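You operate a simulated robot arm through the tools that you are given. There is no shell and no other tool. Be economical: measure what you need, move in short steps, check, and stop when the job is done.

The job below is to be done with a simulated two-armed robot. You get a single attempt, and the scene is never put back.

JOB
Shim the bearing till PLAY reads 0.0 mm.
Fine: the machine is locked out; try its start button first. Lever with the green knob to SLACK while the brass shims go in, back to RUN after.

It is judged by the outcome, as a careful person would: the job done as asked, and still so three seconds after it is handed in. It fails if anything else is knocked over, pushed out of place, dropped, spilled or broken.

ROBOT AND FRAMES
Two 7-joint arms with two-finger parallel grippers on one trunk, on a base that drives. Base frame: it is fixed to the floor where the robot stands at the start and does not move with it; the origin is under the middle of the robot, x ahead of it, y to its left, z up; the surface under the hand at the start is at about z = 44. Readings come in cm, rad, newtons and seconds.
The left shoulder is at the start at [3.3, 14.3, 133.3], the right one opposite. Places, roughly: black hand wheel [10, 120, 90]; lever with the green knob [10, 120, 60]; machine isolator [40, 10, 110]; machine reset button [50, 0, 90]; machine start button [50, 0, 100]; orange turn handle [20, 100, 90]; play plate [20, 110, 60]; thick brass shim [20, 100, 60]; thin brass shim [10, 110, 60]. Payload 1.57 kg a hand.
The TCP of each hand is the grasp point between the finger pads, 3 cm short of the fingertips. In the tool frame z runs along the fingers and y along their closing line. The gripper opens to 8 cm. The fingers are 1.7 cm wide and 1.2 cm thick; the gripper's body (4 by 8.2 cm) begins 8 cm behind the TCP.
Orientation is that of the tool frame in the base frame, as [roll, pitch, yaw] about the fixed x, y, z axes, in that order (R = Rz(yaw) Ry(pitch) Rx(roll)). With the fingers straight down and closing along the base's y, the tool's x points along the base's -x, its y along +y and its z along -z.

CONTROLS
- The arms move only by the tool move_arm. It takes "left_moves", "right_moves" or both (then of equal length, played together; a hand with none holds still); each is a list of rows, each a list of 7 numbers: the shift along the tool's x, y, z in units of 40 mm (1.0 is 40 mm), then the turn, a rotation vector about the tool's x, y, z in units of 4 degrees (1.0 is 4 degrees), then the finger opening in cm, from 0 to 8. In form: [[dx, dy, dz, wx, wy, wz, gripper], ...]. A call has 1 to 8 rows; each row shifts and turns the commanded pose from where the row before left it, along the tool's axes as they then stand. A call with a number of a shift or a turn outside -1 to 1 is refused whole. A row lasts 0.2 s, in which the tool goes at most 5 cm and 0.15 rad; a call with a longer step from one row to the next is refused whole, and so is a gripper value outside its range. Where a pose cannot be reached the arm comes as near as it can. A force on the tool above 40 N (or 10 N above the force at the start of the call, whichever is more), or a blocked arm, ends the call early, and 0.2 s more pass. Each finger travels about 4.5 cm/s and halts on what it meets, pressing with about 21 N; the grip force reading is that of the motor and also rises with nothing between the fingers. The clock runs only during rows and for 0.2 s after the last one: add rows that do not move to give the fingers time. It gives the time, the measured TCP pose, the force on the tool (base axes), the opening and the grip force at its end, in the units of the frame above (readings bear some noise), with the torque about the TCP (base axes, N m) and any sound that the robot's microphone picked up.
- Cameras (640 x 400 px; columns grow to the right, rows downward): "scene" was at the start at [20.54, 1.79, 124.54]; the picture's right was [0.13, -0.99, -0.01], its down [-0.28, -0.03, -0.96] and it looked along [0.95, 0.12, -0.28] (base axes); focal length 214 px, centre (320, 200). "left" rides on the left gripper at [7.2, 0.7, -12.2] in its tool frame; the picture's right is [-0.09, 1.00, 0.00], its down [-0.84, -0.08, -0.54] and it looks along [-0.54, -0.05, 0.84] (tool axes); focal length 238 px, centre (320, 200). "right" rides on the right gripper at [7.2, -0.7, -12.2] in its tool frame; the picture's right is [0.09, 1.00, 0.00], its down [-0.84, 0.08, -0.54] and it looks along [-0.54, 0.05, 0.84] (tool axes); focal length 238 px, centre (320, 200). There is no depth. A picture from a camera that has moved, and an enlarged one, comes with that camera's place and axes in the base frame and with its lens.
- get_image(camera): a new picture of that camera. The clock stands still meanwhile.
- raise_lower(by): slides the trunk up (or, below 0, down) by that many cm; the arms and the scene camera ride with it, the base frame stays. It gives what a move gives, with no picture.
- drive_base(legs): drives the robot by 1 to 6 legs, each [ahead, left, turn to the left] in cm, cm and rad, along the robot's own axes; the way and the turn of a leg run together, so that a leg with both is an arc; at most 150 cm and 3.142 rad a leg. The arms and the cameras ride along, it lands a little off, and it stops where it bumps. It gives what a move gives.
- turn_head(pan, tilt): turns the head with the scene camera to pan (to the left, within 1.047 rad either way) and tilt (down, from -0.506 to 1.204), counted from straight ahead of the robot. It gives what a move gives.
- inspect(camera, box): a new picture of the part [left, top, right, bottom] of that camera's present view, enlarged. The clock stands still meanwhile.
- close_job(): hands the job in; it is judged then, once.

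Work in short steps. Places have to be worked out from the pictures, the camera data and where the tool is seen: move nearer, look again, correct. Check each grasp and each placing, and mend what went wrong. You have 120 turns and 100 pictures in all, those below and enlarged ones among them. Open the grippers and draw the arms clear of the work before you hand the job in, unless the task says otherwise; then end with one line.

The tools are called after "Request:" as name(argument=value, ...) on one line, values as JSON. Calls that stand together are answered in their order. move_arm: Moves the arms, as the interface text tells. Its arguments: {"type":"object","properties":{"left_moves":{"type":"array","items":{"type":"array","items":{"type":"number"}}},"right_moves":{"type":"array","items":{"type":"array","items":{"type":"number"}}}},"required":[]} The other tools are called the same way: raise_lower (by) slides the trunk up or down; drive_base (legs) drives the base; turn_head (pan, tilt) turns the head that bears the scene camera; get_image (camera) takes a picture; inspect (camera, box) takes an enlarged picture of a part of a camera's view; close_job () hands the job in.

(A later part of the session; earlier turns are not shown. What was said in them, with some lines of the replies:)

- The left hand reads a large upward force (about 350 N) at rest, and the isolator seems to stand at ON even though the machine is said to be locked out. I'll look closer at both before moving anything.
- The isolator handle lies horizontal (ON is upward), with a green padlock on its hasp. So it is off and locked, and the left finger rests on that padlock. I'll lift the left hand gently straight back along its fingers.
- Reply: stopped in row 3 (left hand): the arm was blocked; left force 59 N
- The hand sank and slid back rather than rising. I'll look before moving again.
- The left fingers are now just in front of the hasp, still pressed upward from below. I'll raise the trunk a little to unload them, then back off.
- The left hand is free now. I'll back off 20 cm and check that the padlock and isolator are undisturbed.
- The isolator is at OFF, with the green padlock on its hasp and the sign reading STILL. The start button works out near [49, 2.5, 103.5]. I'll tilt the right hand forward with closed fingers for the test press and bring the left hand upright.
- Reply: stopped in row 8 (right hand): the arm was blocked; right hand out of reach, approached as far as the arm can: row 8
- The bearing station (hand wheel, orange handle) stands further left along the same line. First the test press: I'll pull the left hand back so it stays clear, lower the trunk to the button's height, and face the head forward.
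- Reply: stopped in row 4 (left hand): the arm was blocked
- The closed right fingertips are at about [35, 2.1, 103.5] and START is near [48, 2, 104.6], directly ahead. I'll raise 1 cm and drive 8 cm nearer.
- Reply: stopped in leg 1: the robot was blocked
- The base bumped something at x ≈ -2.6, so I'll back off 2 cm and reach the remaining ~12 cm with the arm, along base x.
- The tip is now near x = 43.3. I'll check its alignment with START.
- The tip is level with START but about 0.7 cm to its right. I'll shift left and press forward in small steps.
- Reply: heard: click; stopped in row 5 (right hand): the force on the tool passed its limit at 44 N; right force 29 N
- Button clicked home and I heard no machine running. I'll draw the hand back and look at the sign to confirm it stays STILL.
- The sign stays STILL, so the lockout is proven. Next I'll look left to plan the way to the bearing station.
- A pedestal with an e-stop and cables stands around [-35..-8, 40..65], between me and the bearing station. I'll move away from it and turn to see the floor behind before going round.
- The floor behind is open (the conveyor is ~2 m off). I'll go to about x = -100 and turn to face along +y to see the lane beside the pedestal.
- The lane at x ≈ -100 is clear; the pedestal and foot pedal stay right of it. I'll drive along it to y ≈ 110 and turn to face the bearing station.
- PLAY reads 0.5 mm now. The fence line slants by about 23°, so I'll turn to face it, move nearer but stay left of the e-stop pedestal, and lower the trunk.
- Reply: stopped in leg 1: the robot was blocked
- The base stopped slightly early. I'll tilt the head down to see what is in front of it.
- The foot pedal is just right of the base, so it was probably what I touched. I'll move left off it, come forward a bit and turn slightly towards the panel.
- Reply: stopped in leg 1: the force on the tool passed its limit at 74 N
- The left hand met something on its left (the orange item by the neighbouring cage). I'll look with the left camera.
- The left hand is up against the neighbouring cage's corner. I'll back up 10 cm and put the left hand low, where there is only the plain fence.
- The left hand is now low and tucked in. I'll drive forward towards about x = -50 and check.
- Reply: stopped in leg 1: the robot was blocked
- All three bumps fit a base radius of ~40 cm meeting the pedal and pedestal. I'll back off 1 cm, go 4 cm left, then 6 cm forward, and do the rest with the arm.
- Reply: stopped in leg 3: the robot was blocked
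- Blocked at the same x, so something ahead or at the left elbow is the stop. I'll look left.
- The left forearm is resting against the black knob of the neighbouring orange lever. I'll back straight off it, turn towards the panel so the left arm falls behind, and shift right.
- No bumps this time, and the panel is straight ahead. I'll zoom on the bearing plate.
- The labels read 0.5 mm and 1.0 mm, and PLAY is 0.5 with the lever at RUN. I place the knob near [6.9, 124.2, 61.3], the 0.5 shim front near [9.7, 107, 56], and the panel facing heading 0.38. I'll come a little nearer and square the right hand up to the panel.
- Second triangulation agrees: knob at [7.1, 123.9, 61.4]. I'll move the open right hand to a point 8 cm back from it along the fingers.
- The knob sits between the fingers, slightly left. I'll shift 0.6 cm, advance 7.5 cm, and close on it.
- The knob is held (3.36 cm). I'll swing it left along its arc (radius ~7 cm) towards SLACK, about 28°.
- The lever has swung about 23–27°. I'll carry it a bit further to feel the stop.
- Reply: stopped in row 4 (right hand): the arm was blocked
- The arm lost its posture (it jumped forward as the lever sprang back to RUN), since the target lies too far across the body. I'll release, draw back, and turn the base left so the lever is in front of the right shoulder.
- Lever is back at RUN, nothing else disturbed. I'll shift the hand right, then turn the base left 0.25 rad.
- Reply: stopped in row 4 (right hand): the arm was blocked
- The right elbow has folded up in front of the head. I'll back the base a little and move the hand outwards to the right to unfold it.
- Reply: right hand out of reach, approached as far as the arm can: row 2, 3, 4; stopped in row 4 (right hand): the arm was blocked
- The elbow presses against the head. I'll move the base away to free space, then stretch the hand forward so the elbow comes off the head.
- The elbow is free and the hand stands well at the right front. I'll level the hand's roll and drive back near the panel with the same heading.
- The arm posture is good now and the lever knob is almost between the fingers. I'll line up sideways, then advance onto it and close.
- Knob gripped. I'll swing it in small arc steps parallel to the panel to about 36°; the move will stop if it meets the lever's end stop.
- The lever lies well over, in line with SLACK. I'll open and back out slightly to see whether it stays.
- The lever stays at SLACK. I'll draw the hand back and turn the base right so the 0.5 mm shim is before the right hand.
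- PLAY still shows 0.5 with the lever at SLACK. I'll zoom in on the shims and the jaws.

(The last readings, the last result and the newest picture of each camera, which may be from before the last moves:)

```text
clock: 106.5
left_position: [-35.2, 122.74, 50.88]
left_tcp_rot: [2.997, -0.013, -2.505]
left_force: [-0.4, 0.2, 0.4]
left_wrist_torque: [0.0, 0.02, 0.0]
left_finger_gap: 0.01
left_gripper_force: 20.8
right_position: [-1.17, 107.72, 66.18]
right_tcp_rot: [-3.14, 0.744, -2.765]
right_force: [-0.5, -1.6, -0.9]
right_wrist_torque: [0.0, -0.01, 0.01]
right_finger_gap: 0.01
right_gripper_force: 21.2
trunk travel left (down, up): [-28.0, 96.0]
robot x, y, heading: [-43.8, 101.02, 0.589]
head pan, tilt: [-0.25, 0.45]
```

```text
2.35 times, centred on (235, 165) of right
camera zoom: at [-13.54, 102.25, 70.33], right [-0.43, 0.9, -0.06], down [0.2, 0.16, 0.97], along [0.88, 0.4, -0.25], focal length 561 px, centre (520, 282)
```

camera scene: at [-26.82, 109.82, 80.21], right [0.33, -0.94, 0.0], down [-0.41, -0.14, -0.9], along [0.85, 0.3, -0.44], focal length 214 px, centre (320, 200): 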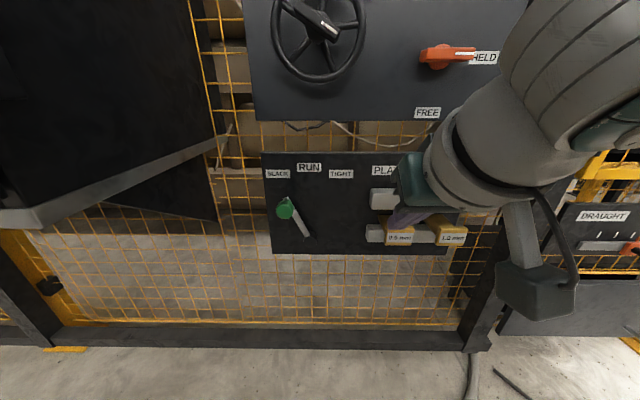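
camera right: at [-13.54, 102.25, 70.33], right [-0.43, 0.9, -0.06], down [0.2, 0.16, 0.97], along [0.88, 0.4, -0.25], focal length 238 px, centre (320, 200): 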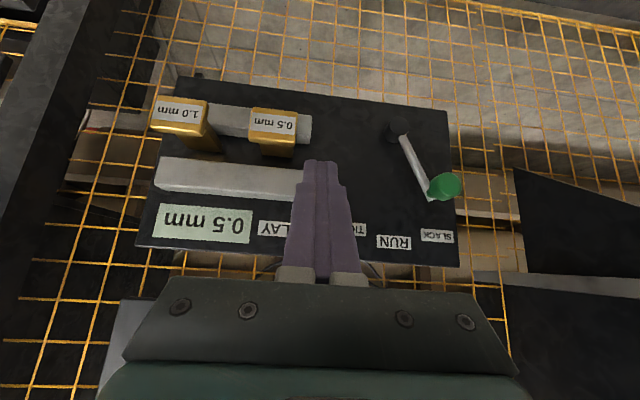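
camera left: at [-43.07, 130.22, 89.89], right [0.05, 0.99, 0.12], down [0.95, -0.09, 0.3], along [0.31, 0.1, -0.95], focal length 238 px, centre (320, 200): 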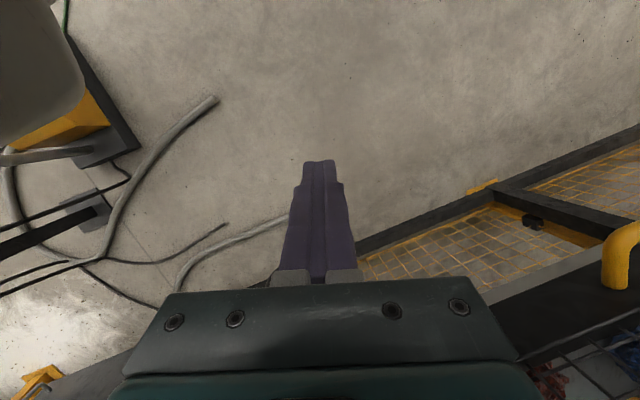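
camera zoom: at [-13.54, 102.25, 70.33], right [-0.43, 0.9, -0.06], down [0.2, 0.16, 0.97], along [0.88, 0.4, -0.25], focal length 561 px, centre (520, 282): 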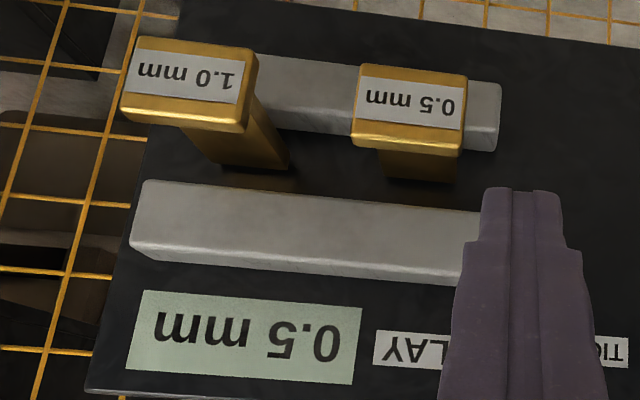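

The jaws are flat bars near the panel and both shims stand about equally far out, so one 0.5 mm shim should take up the 0.5 mm of play. I'll bring the closed fingertips just in front of the 0.5 mm tab.

Request:
move_arm(right_moves=[[0.145, -0.41, 0.7, 0, 0, 0, 0], [0.145, -0.41, 0.7, 0, 0, 0, 0], [0.145, -0.41, 0.7, 0, 0, 0, 0]])

Request:
get_image(camera="right")

Request:
inspect(camera="scene", box=[340, 150, 500, 270])

```text
clock: 107.3
left_position: [-35.11, 122.76, 50.72]
left_tcp_rot: [2.996, -0.011, -2.505]
left_force: [-0.3, -1.0, 0.1]
left_wrist_torque: [-0.02, 0.0, 0.0]
left_finger_gap: 0.01
left_gripper_force: 20.9
right_position: [4.86, 104.96, 59.01]
right_tcp_rot: [3.14, 0.744, -2.766]
right_force: [-0.4, -0.2, 0.0]
right_wrist_torque: [-0.02, 0.01, 0.01]
right_finger_gap: 0.0
right_gripper_force: 21.1
trunk travel left (down, up): [-28.0, 96.0]
robot x, y, heading: [-43.78, 101.48, 0.587]
head pan, tilt: [-0.25, 0.45]
```

```text
43 pictures are left
camera right: at [-7.51, 99.47, 63.04], right [-0.43, 0.9, -0.06], down [0.2, 0.16, 0.97], along [0.88, 0.4, -0.25], focal length 238 px, centre (320, 200)
```

right: 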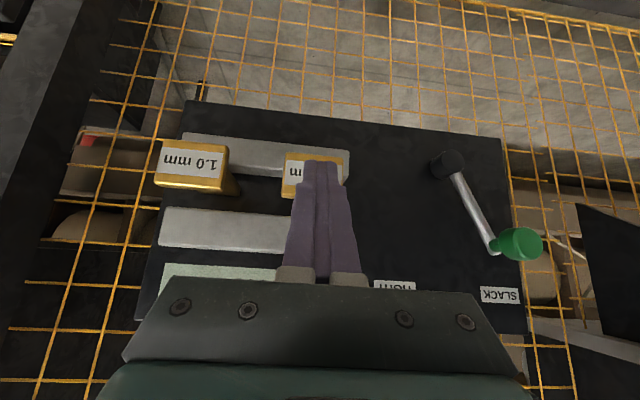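

```text
3.33 times, centred on (420, 210) of scene
camera zoom: at [-26.82, 109.81, 80.21], right [0.33, -0.94, 0.0], down [-0.41, -0.14, -0.9], along [0.85, 0.3, -0.44], focal length 715 px, centre (-13, 167)
```

zoom: 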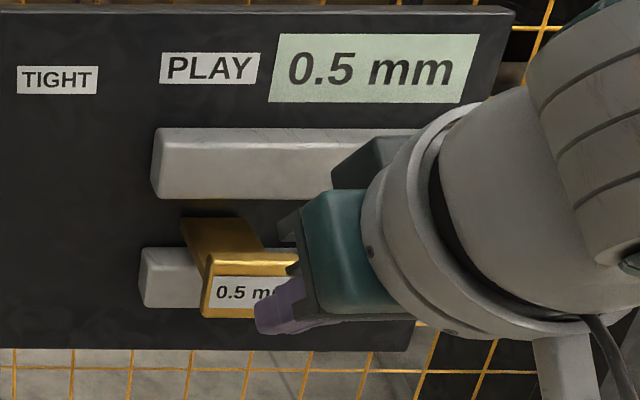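

The tips stand about 3 cm in front of the tab, centred on it. I'll push straight in along the panel normal.

Request:
move_arm(right_moves=[[-0.147, 0, 0.135, 0, 0, 0, 0], [-0.147, 0, 0.135, 0, 0, 0, 0], [-0.147, 0, 0.135, 0, 0, 0, 0], [-0.147, 0, 0.135, 0, 0, 0, 0], [-0.147, 0, 0.135, 0, 0, 0, 0], [-0.147, 0, 0.135, 0, 0, 0, 0], [-0.147, 0, 0.135, 0, 0, 0, 0]])

Request:
get_image(camera="right")

Request:
inspect(camera="scene", box=[340, 150, 500, 270])

```text
clock: 108.9
left_position: [-35.15, 122.69, 50.73]
left_tcp_rot: [2.996, -0.011, -2.505]
left_force: [0.6, 0.3, 0.6]
left_wrist_torque: [0.01, -0.03, 0.03]
left_finger_gap: 0.01
left_gripper_force: 21.2
right_position: [9.94, 106.83, 59.03]
right_tcp_rot: [-3.142, 0.743, -2.766]
right_force: [-1.0, -0.4, 0.0]
right_wrist_torque: [-0.03, 0.06, 0.01]
right_finger_gap: 0.0
right_gripper_force: 21.5
trunk travel left (down, up): [-28.0, 96.0]
robot x, y, heading: [-43.7, 101.41, 0.587]
head pan, tilt: [-0.25, 0.45]
```

```text
41 pictures are left
camera right: at [-2.35, 101.33, 63.05], right [-0.43, 0.9, -0.06], down [0.2, 0.16, 0.97], along [0.88, 0.4, -0.25], focal length 238 px, centre (320, 200)
```

right: 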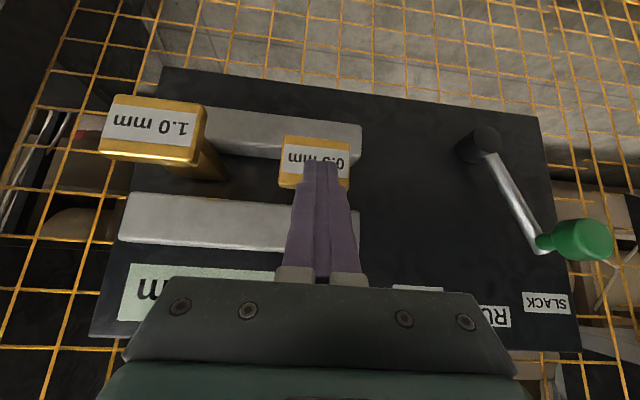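

```text
3.33 times, centred on (420, 210) of scene
camera zoom: at [-26.84, 109.82, 80.2], right [0.33, -0.94, 0.0], down [-0.41, -0.14, -0.9], along [0.85, 0.3, -0.44], focal length 715 px, centre (-13, 167)
```

zoom: 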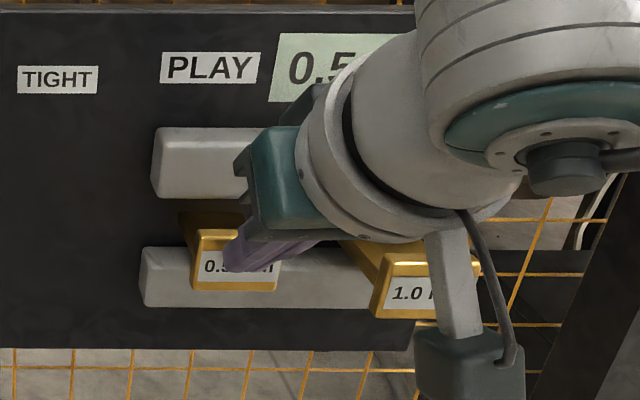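

The shim is sliding in easily. I'll continue until it seats.

Request:
move_arm(right_moves=[[-0.147, 0, 0.135, 0, 0, 0, 0], [-0.147, 0, 0.135, 0, 0, 0, 0], [-0.147, 0, 0.135, 0, 0, 0, 0], [-0.147, 0, 0.135, 0, 0, 0, 0], [-0.092, 0, 0.085, 0, 0, 0, 0], [-0.092, 0, 0.085, 0, 0, 0, 0]])

Request:
get_image(camera="right")

Request:
inspect(camera="scene", box=[340, 150, 500, 270])

```text
clock: 110.0
left_position: [-36.04, 122.34, 50.72]
left_tcp_rot: [2.996, -0.018, -2.506]
left_force: [0.3, -0.8, 0.0]
left_wrist_torque: [0.01, -0.01, 0.03]
left_finger_gap: 0.0
left_gripper_force: 20.9
right_position: [11.4, 107.48, 58.18]
right_tcp_rot: [3.138, 0.721, -2.765]
right_force: [-23.6, -8.2, 3.1]
right_wrist_torque: [0.0, 0.36, -0.03]
right_finger_gap: 0.01
right_gripper_force: 20.7
trunk travel left (down, up): [-28.0, 96.0]
robot x, y, heading: [-43.69, 101.13, 0.587]
head pan, tilt: [-0.25, 0.45]
stopped in row 5 (right hand): the force on the tool passed its limit at 44 N (the readings are from after the stop); the commanded pose is now the measured one
```

```text
39 pictures are left
camera right: at [-0.9, 102.11, 62.42], right [-0.43, 0.9, -0.06], down [0.22, 0.17, 0.96], along [0.87, 0.4, -0.28], focal length 238 px, centre (320, 200)
```

right: 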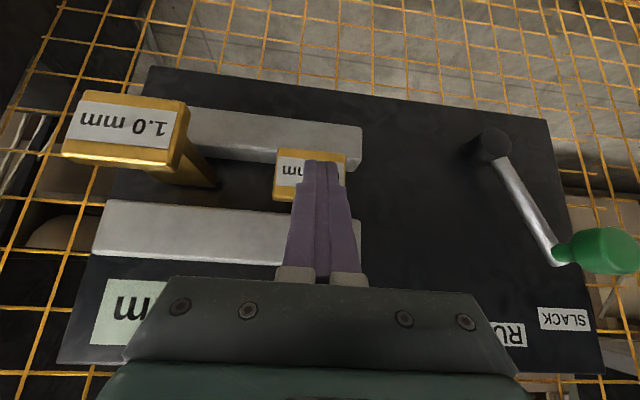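

```text
3.33 times, centred on (420, 210) of scene
camera zoom: at [-27.55, 109.44, 80.09], right [0.33, -0.94, 0.0], down [-0.42, -0.15, -0.9], along [0.85, 0.3, -0.44], focal length 715 px, centre (-13, 167)
```

zoom: 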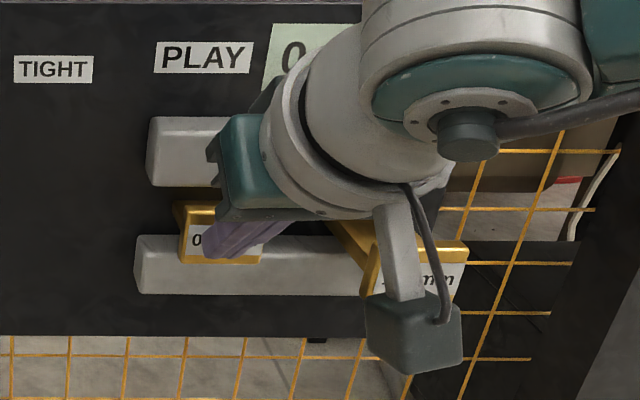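

The push ended at 44 N with the tab by the jaw face. I'll draw back and read the display.

Request:
move_arm(right_moves=[[0.147, 0, -0.135, 0, 0, 0, 0], [0.4, 0, -0.5, 0, 0, 0, 0], [0.4, 0, -0.6, 0, 0, 0, 0], [0.3, 0, -0.6, 0, 0, 0, 0], [0, 0.6, -0.6, 0, 0, 0, 0], [0, 0.6, -0.6, 0, 0, 0, 0]])

Request:
get_image(camera="right")

Request:
inspect(camera="scene", box=[250, 140, 530, 270])

```text
clock: 111.4
left_position: [-35.24, 122.79, 50.8]
left_tcp_rot: [2.997, -0.012, -2.506]
left_force: [-0.2, -0.9, -0.3]
left_wrist_torque: [0.02, -0.02, -0.01]
left_finger_gap: 0.0
left_gripper_force: 20.6
right_position: [-0.14, 108.36, 64.45]
right_tcp_rot: [3.138, 0.736, -2.768]
right_force: [-0.6, -0.2, 0.4]
right_wrist_torque: [0.02, -0.03, 0.0]
right_finger_gap: 0.0
right_gripper_force: 21.6
trunk travel left (down, up): [-28.0, 96.0]
robot x, y, heading: [-43.54, 100.99, 0.587]
head pan, tilt: [-0.25, 0.45]
```

```text
37 pictures are left
camera right: at [-12.53, 102.82, 68.65], right [-0.43, 0.9, -0.06], down [0.21, 0.16, 0.96], along [0.88, 0.4, -0.26], focal length 238 px, centre (320, 200)
```

right: 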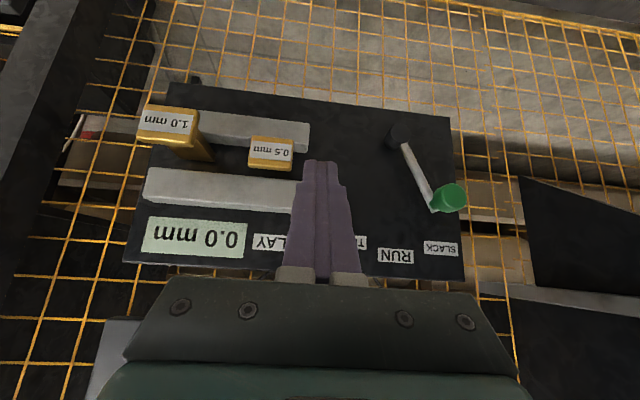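

```text
2.29 times, centred on (390, 205) of scene
camera zoom: at [-26.89, 109.83, 80.21], right [0.33, -0.94, 0.0], down [-0.41, -0.14, -0.9], along [0.85, 0.3, -0.44], focal length 490 px, centre (160, 189)
```

zoom: 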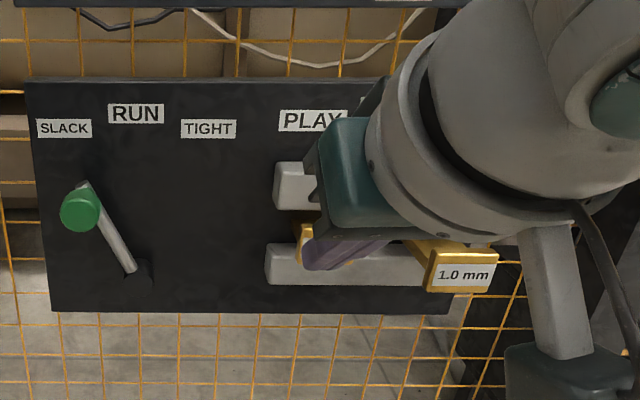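

PLAY reads 0.0 mm. Now the lever goes back to RUN: I'll turn the base left again as before and open the hand.

Request:
drive_base(legs=[[0, 0, 0.25]])

Request:
move_arm(right_moves=[[0, 0, 0, 0, 0, 0, 2], [0, 0, 0, 0, 0, 0, 4], [0, 0, 0, 0, 0, 0, 6], [0, 0, 0, 0, 0, 0, 6]])

Request:
get_image(camera="right")

```text
clock: 112.6
left_position: [-40.69, 124.19, 50.77]
left_tcp_rot: [2.996, -0.012, -2.259]
left_force: [1.4, -0.3, 0.4]
left_wrist_torque: [-0.02, 0.02, 0.02]
left_finger_gap: 0.02
left_gripper_force: 20.8
right_position: [-3.2, 118.63, 64.49]
right_tcp_rot: [3.14, 0.737, -2.52]
right_force: [-0.1, 0.3, -0.1]
right_wrist_torque: [-0.05, -0.04, 0.0]
right_finger_gap: 0.0
right_gripper_force: 20.9
trunk travel left (down, up): [-28.0, 96.0]
robot x, y, heading: [-43.82, 101.02, 0.835]
head pan, tilt: [-0.25, 0.45]
```

```text
clock: 113.6
left_position: [-40.69, 124.04, 50.81]
left_tcp_rot: [2.997, -0.011, -2.261]
left_force: [-0.3, -0.1, 0.0]
left_wrist_torque: [0.02, -0.02, 0.0]
left_finger_gap: 0.03
left_gripper_force: 20.9
right_position: [-3.21, 118.56, 64.54]
right_tcp_rot: [3.138, 0.736, -2.519]
right_force: [-0.2, 0.1, 0.8]
right_wrist_torque: [0.05, 0.01, -0.01]
right_finger_gap: 6.0
right_gripper_force: 0.0
trunk travel left (down, up): [-28.0, 96.0]
robot x, y, heading: [-43.86, 101.02, 0.836]
head pan, tilt: [-0.25, 0.45]
```

```text
35 pictures are left
camera right: at [-13.79, 110.32, 68.63], right [-0.64, 0.77, -0.06], down [0.16, 0.21, 0.96], along [0.75, 0.6, -0.26], focal length 238 px, centre (320, 200)
```

right: 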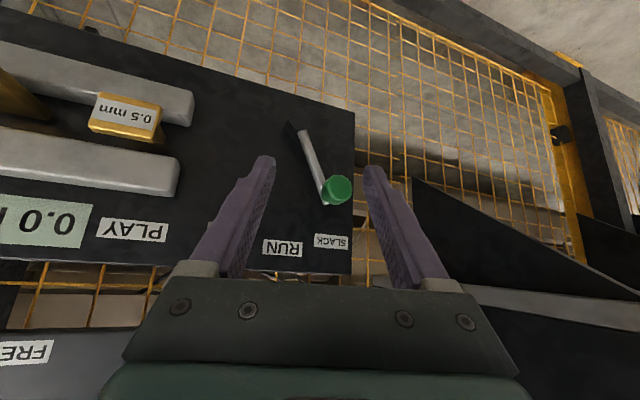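

I'll line up with the knob at its SLACK place and close on it.

Request:
move_arm(right_moves=[[0, 0.55, 0, 0, 0, 0, 6], [-0.38, 0, 0.68, 0, 0, 0, 6], [-0.38, 0, 0.68, 0, 0, 0, 6], [-0.38, 0, 0.68, 0, 0, 0, 6], [-0.34, 0, 0.62, 0, 0, 0, 6], [0, 0, 0, 0, 0, 0, 4], [0, 0, 0, 0, 0, 0, 2], [0, 0, 0, 0, 0, 0, 1]])

Request:
get_image(camera="right")

```text
clock: 115.4
left_position: [-41.04, 124.23, 50.8]
left_tcp_rot: [2.995, -0.011, -2.261]
left_force: [-0.6, 0.2, -0.7]
left_wrist_torque: [0.0, 0.0, 0.02]
left_finger_gap: 0.0
left_gripper_force: 21.6
right_position: [4.83, 127.2, 60.24]
right_tcp_rot: [3.133, 0.735, -2.52]
right_force: [-6.1, 2.9, 0.9]
right_wrist_torque: [0.12, 0.01, 0.1]
right_finger_gap: 3.39
right_gripper_force: 19.1
trunk travel left (down, up): [-28.0, 96.0]
robot x, y, heading: [-43.94, 101.22, 0.833]
head pan, tilt: [-0.25, 0.45]
```

```text
34 pictures are left
camera right: at [-5.81, 118.75, 64.47], right [-0.64, 0.77, -0.06], down [0.17, 0.21, 0.96], along [0.75, 0.6, -0.26], focal length 238 px, centre (320, 200)
```

right: 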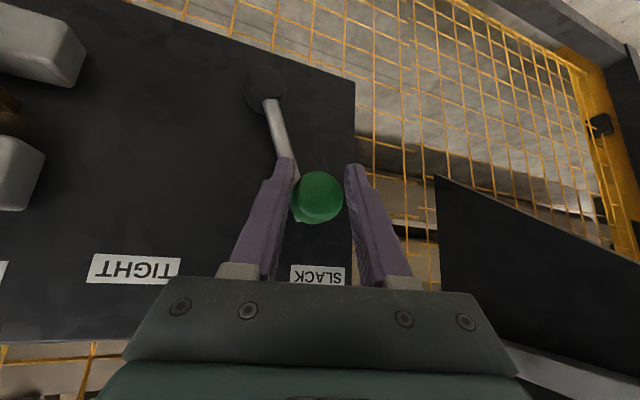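

Knob held again. I'll reverse the same arc back up to RUN (upright).

Request:
move_arm(right_moves=[[-0.041, -0.153, -0.101, 0, 0, 0, 1], [-0.028, -0.163, -0.091, 0, 0, 0, 1], [-0.014, -0.171, -0.079, 0, 0, 0, 1], [0, -0.177, -0.066, 0, 0, 0, 1], [0.013, -0.181, -0.052, 0, 0, 0, 1], [0.02, -0.11, -0.03, 0, 0, 0, 1], [0, 0, 0, 0, 0, 0, 1]])

Request:
get_image(camera="right")

```text
clock: 117.0
left_position: [-41.52, 123.77, 50.73]
left_tcp_rot: [2.992, -0.019, -2.26]
left_force: [0.1, 0.2, 0.3]
left_wrist_torque: [0.0, -0.03, -0.05]
left_finger_gap: 0.0
left_gripper_force: 20.9
right_position: [5.26, 122.86, 61.27]
right_tcp_rot: [3.137, 0.719, -2.525]
right_force: [-17.3, -7.0, -17.7]
right_wrist_torque: [-0.27, 0.63, 0.49]
right_finger_gap: 2.77
right_gripper_force: 29.5
trunk travel left (down, up): [-28.0, 96.0]
robot x, y, heading: [-43.35, 101.5, 0.834]
head pan, tilt: [-0.25, 0.45]
```

```text
33 pictures are left
camera right: at [-5.26, 114.62, 65.61], right [-0.64, 0.77, -0.06], down [0.18, 0.22, 0.96], along [0.75, 0.6, -0.28], focal length 238 px, centre (320, 200)
```

right: 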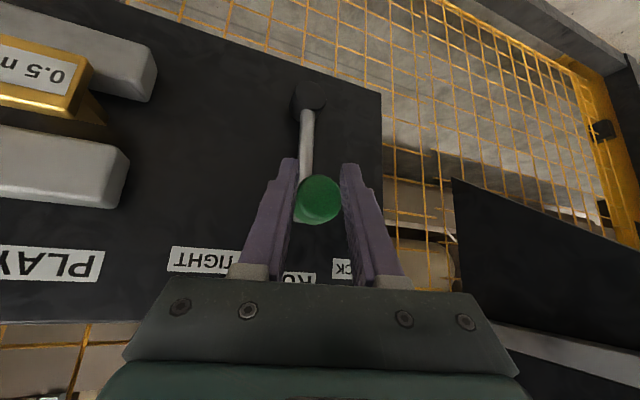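

It's almost upright. I'll nudge it 0.6 cm further right, then release and back off to check.

Request:
move_arm(right_moves=[[0.02, -0.08, -0.02, 0, 0, 0, 1], [0.02, -0.08, -0.02, 0, 0, 0, 1], [0, 0, 0, 0, 0, 0, 3], [0, 0, 0, 0, 0, 0, 6], [0.37, 0, -0.8, 0, 0, 0, 6], [0.37, 0, -0.8, 0, 0, 0, 6], [0.37, 0, -0.8, 0, 0, 0, 6]])

Request:
get_image(camera="right")

```text
clock: 118.6
left_position: [-40.78, 123.96, 50.86]
left_tcp_rot: [2.996, -0.011, -2.259]
left_force: [0.0, 1.0, -0.5]
left_wrist_torque: [0.02, -0.04, -0.01]
left_finger_gap: 0.0
left_gripper_force: 21.6
right_position: [-1.44, 117.02, 66.18]
right_tcp_rot: [3.14, 0.736, -2.522]
right_force: [0.5, 0.2, 0.2]
right_wrist_torque: [0.01, -0.03, -0.02]
right_finger_gap: 5.99
right_gripper_force: 0.1
trunk travel left (down, up): [-28.0, 96.0]
robot x, y, heading: [-43.87, 101.03, 0.835]
head pan, tilt: [-0.25, 0.45]
```

```text
32 pictures are left
camera right: at [-12.0, 108.62, 70.3], right [-0.63, 0.77, -0.06], down [0.16, 0.21, 0.96], along [0.76, 0.6, -0.26], focal length 238 px, centre (320, 200)
```

right: 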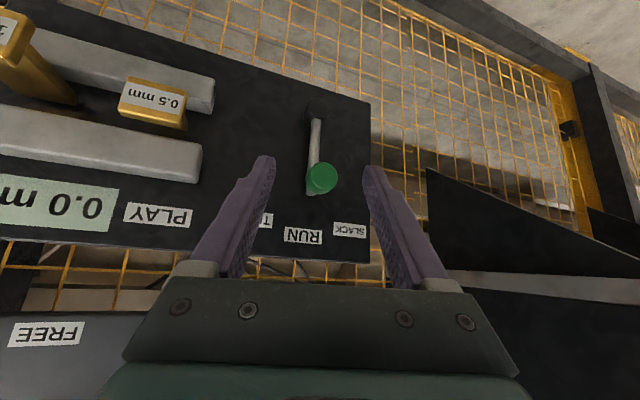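

The lever looks upright at RUN and PLAY shows 0.0. I'll close the hand, drive back clear, and check the whole station.

Request:
drive_base(legs=[[-10, 14, 0]])

Request:
turn_head(pan=-0.5, tilt=0.2)

Request:
get_image(camera="scene")

Request:
inspect(camera="scene", box=[240, 150, 480, 300])

```text
clock: 120.1
left_position: [-57.8, 126.15, 50.65]
left_tcp_rot: [2.997, -0.013, -2.262]
left_force: [0.2, 0.7, 0.2]
left_wrist_torque: [-0.02, -0.02, -0.01]
left_finger_gap: 0.0
left_gripper_force: 21.4
right_position: [-18.57, 118.81, 66.22]
right_tcp_rot: [3.139, 0.737, -2.525]
right_force: [0.9, 0.5, 0.6]
right_wrist_torque: [-0.02, -0.02, 0.0]
right_finger_gap: 5.97
right_gripper_force: 0.0
trunk travel left (down, up): [-28.0, 96.0]
robot x, y, heading: [-60.91, 102.99, 0.829]
head pan, tilt: [-0.25, 0.45]
```

```text
clock: 120.9
left_position: [-57.94, 126.13, 50.71]
left_tcp_rot: [2.997, -0.012, -2.262]
left_force: [1.0, 0.1, 0.2]
left_wrist_torque: [0.01, -0.02, 0.0]
left_finger_gap: 0.0
left_gripper_force: 20.7
right_position: [-18.51, 118.89, 66.21]
right_tcp_rot: [3.141, 0.736, -2.523]
right_force: [0.2, -0.1, 0.5]
right_wrist_torque: [0.0, -0.02, -0.01]
right_finger_gap: 5.99
right_gripper_force: 0.0
trunk travel left (down, up): [-28.0, 96.0]
robot x, y, heading: [-60.93, 103.56, 0.836]
head pan, tilt: [-0.499, 0.201]
```

```text
31 pictures are left
camera scene: at [-45.51, 113.63, 82.52], right [0.33, -0.94, 0.0], down [-0.19, -0.07, -0.98], along [0.93, 0.32, -0.2], focal length 214 px, centre (320, 200)
```

scene: 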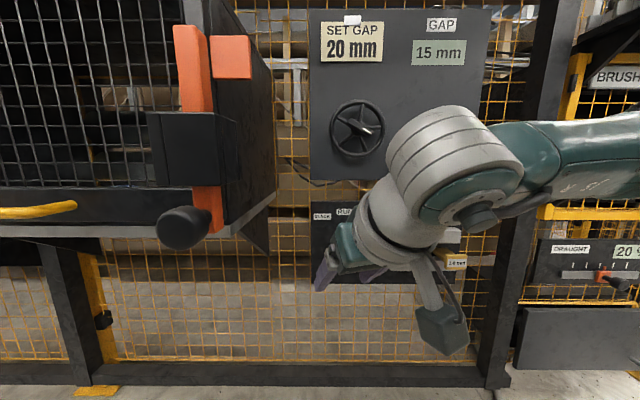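

```text
2.67 times, centred on (360, 225) of scene
camera zoom: at [-45.51, 113.63, 82.52], right [0.33, -0.94, 0.0], down [-0.19, -0.07, -0.98], along [0.93, 0.32, -0.2], focal length 572 px, centre (213, 133)
```

zoom: 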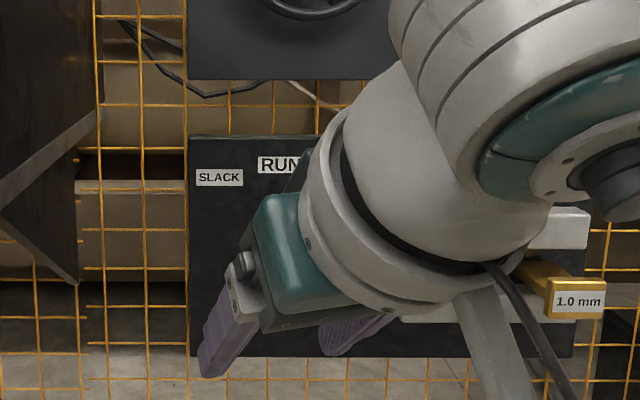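

The arm hides the plate from here. I'll retreat to my earlier survey position (same view as before any contact), so I can compare the whole station, including the neighbouring orange latch.

Request:
drive_base(legs=[[-12, 29.5, 0], [0, 0, -0.84]])

Request:
raise_lower(by=30)

Request:
turn_head(pan=0.0, tilt=0.4)

Request:
get_image(camera="scene")

Request:
inspect(camera="scene", box=[230, 80, 400, 270])

```text
clock: 125.2
left_position: [-70.77, 126.44, 50.85]
left_tcp_rot: [2.997, -0.012, -3.109]
left_force: [-1.0, 0.3, -0.3]
left_wrist_torque: [0.0, -0.01, 0.01]
left_finger_gap: 0.0
left_gripper_force: 20.9
right_position: [-50.06, 92.25, 66.22]
right_tcp_rot: [3.139, 0.737, 2.91]
right_force: [0.3, -0.2, -0.1]
right_wrist_torque: [-0.01, -0.01, -0.02]
right_finger_gap: 5.98
right_gripper_force: 0.1
trunk travel left (down, up): [-28.0, 96.0]
robot x, y, heading: [-90.12, 113.76, -0.014]
head pan, tilt: [-0.499, 0.201]
```

```text
clock: 128.2
left_position: [-70.82, 126.51, 80.77]
left_tcp_rot: [2.997, -0.012, -3.109]
left_force: [0.4, -0.7, -0.3]
left_wrist_torque: [0.0, 0.03, -0.02]
left_finger_gap: 0.0
left_gripper_force: 21.2
right_position: [-50.13, 92.28, 96.17]
right_tcp_rot: [3.141, 0.737, 2.91]
right_force: [-0.1, 0.1, 0.3]
right_wrist_torque: [0.0, 0.04, 0.01]
right_finger_gap: 5.99
right_gripper_force: 0.0
trunk travel left (down, up): [-58.0, 66.0]
robot x, y, heading: [-89.76, 113.41, -0.018]
head pan, tilt: [-0.499, 0.201]
```

```text
clock: 129.1
left_position: [-70.76, 126.5, 80.74]
left_tcp_rot: [2.998, -0.014, -3.108]
left_force: [0.1, 0.3, 0.4]
left_wrist_torque: [0.01, 0.01, -0.01]
left_finger_gap: 0.02
left_gripper_force: 21.0
right_position: [-50.03, 92.13, 96.15]
right_tcp_rot: [3.14, 0.737, 2.912]
right_force: [-0.3, 0.9, 0.3]
right_wrist_torque: [-0.02, -0.01, -0.01]
right_finger_gap: 6.0
right_gripper_force: 0.1
trunk travel left (down, up): [-58.0, 66.0]
robot x, y, heading: [-90.0, 113.94, -0.019]
head pan, tilt: [0.0, 0.4]
```

```text
29 pictures are left
camera scene: at [-70.83, 113.31, 110.68], right [-0.02, -1.0, 0.0], down [-0.39, 0.01, -0.92], along [0.92, -0.02, -0.39], focal length 214 px, centre (320, 200)
```

scene: 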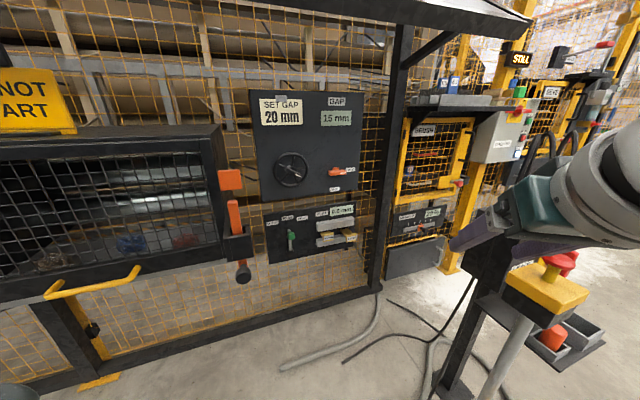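

```text
2.11 times, centred on (315, 175) of scene
camera zoom: at [-70.83, 113.31, 110.68], right [-0.02, -1.0, 0.0], down [-0.39, 0.01, -0.92], along [0.92, -0.02, -0.39], focal length 452 px, centre (330, 253)
```

zoom: 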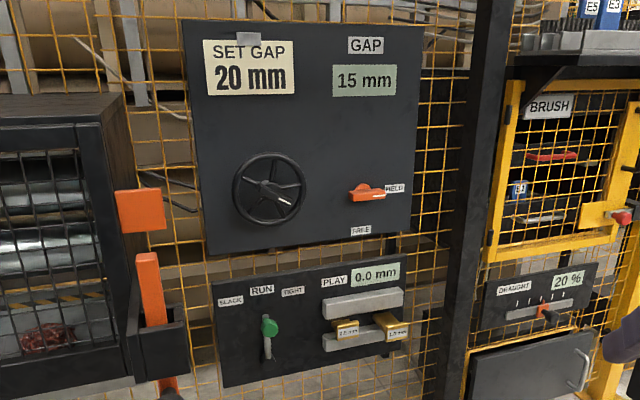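

PLAY reads 0.0 mm, the lever is at RUN, the 0.5 mm shim is in, and the sign says STILL. The wheel, orange handle and neighbouring latch look as they did before. I'll open the grippers, then hand in.

Request:
move_arm(left_moves=[[0, 0, 0, 0, 0, 0, 3], [0, 0, 0, 0, 0, 0, 6], [0, 0, 0, 0, 0, 0, 6], [0, 0, 0, 0, 0, 0, 6]])

Request:
inspect(camera="scene", box=[250, 190, 370, 270])

```text
clock: 130.1
left_position: [-70.73, 126.51, 80.69]
left_tcp_rot: [2.996, -0.013, -3.109]
left_force: [-0.1, -0.1, -0.3]
left_wrist_torque: [0.01, -0.01, -0.01]
left_finger_gap: 6.0
left_gripper_force: 0.1
right_position: [-50.16, 92.28, 96.14]
right_tcp_rot: [3.139, 0.735, 2.911]
right_force: [-0.7, 0.2, -0.8]
right_wrist_torque: [0.0, 0.01, 0.02]
right_finger_gap: 5.99
right_gripper_force: 0.0
trunk travel left (down, up): [-58.0, 66.0]
robot x, y, heading: [-89.91, 113.3, -0.018]
head pan, tilt: [0.0, 0.4]
```

```text
5.00 times, centred on (310, 230) of scene
camera zoom: at [-70.83, 113.31, 110.68], right [-0.02, -1.0, 0.0], down [-0.39, 0.01, -0.92], along [0.92, -0.01, -0.39], focal length 1072 px, centre (370, 50)
```

zoom: 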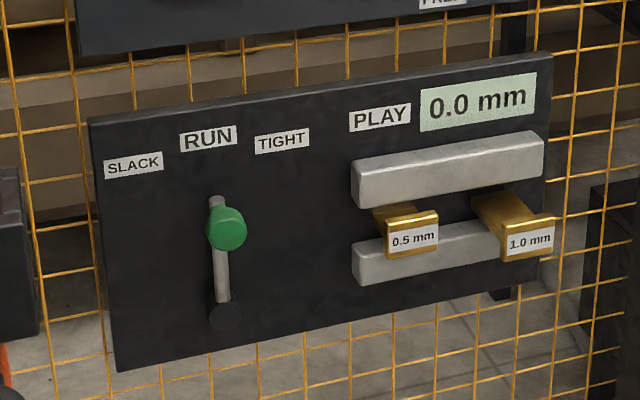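

The lever is upright at RUN, PLAY is 0.0 mm, and both hands are open and clear, so I'm handing it in.

Request:
close_job()

```text
The job is handed in.
```

PLAY reads 0.0 mm: I pressed START first and the machine stayed STILL, then pushed the 0.5 mm shim in with the lever at SLACK and set it back to RUN; the 1.0 mm shim wasn't needed, and although the left arm touched the isolator padlock and the neighbouring cage's orange lever on the way, both looked unmoved.
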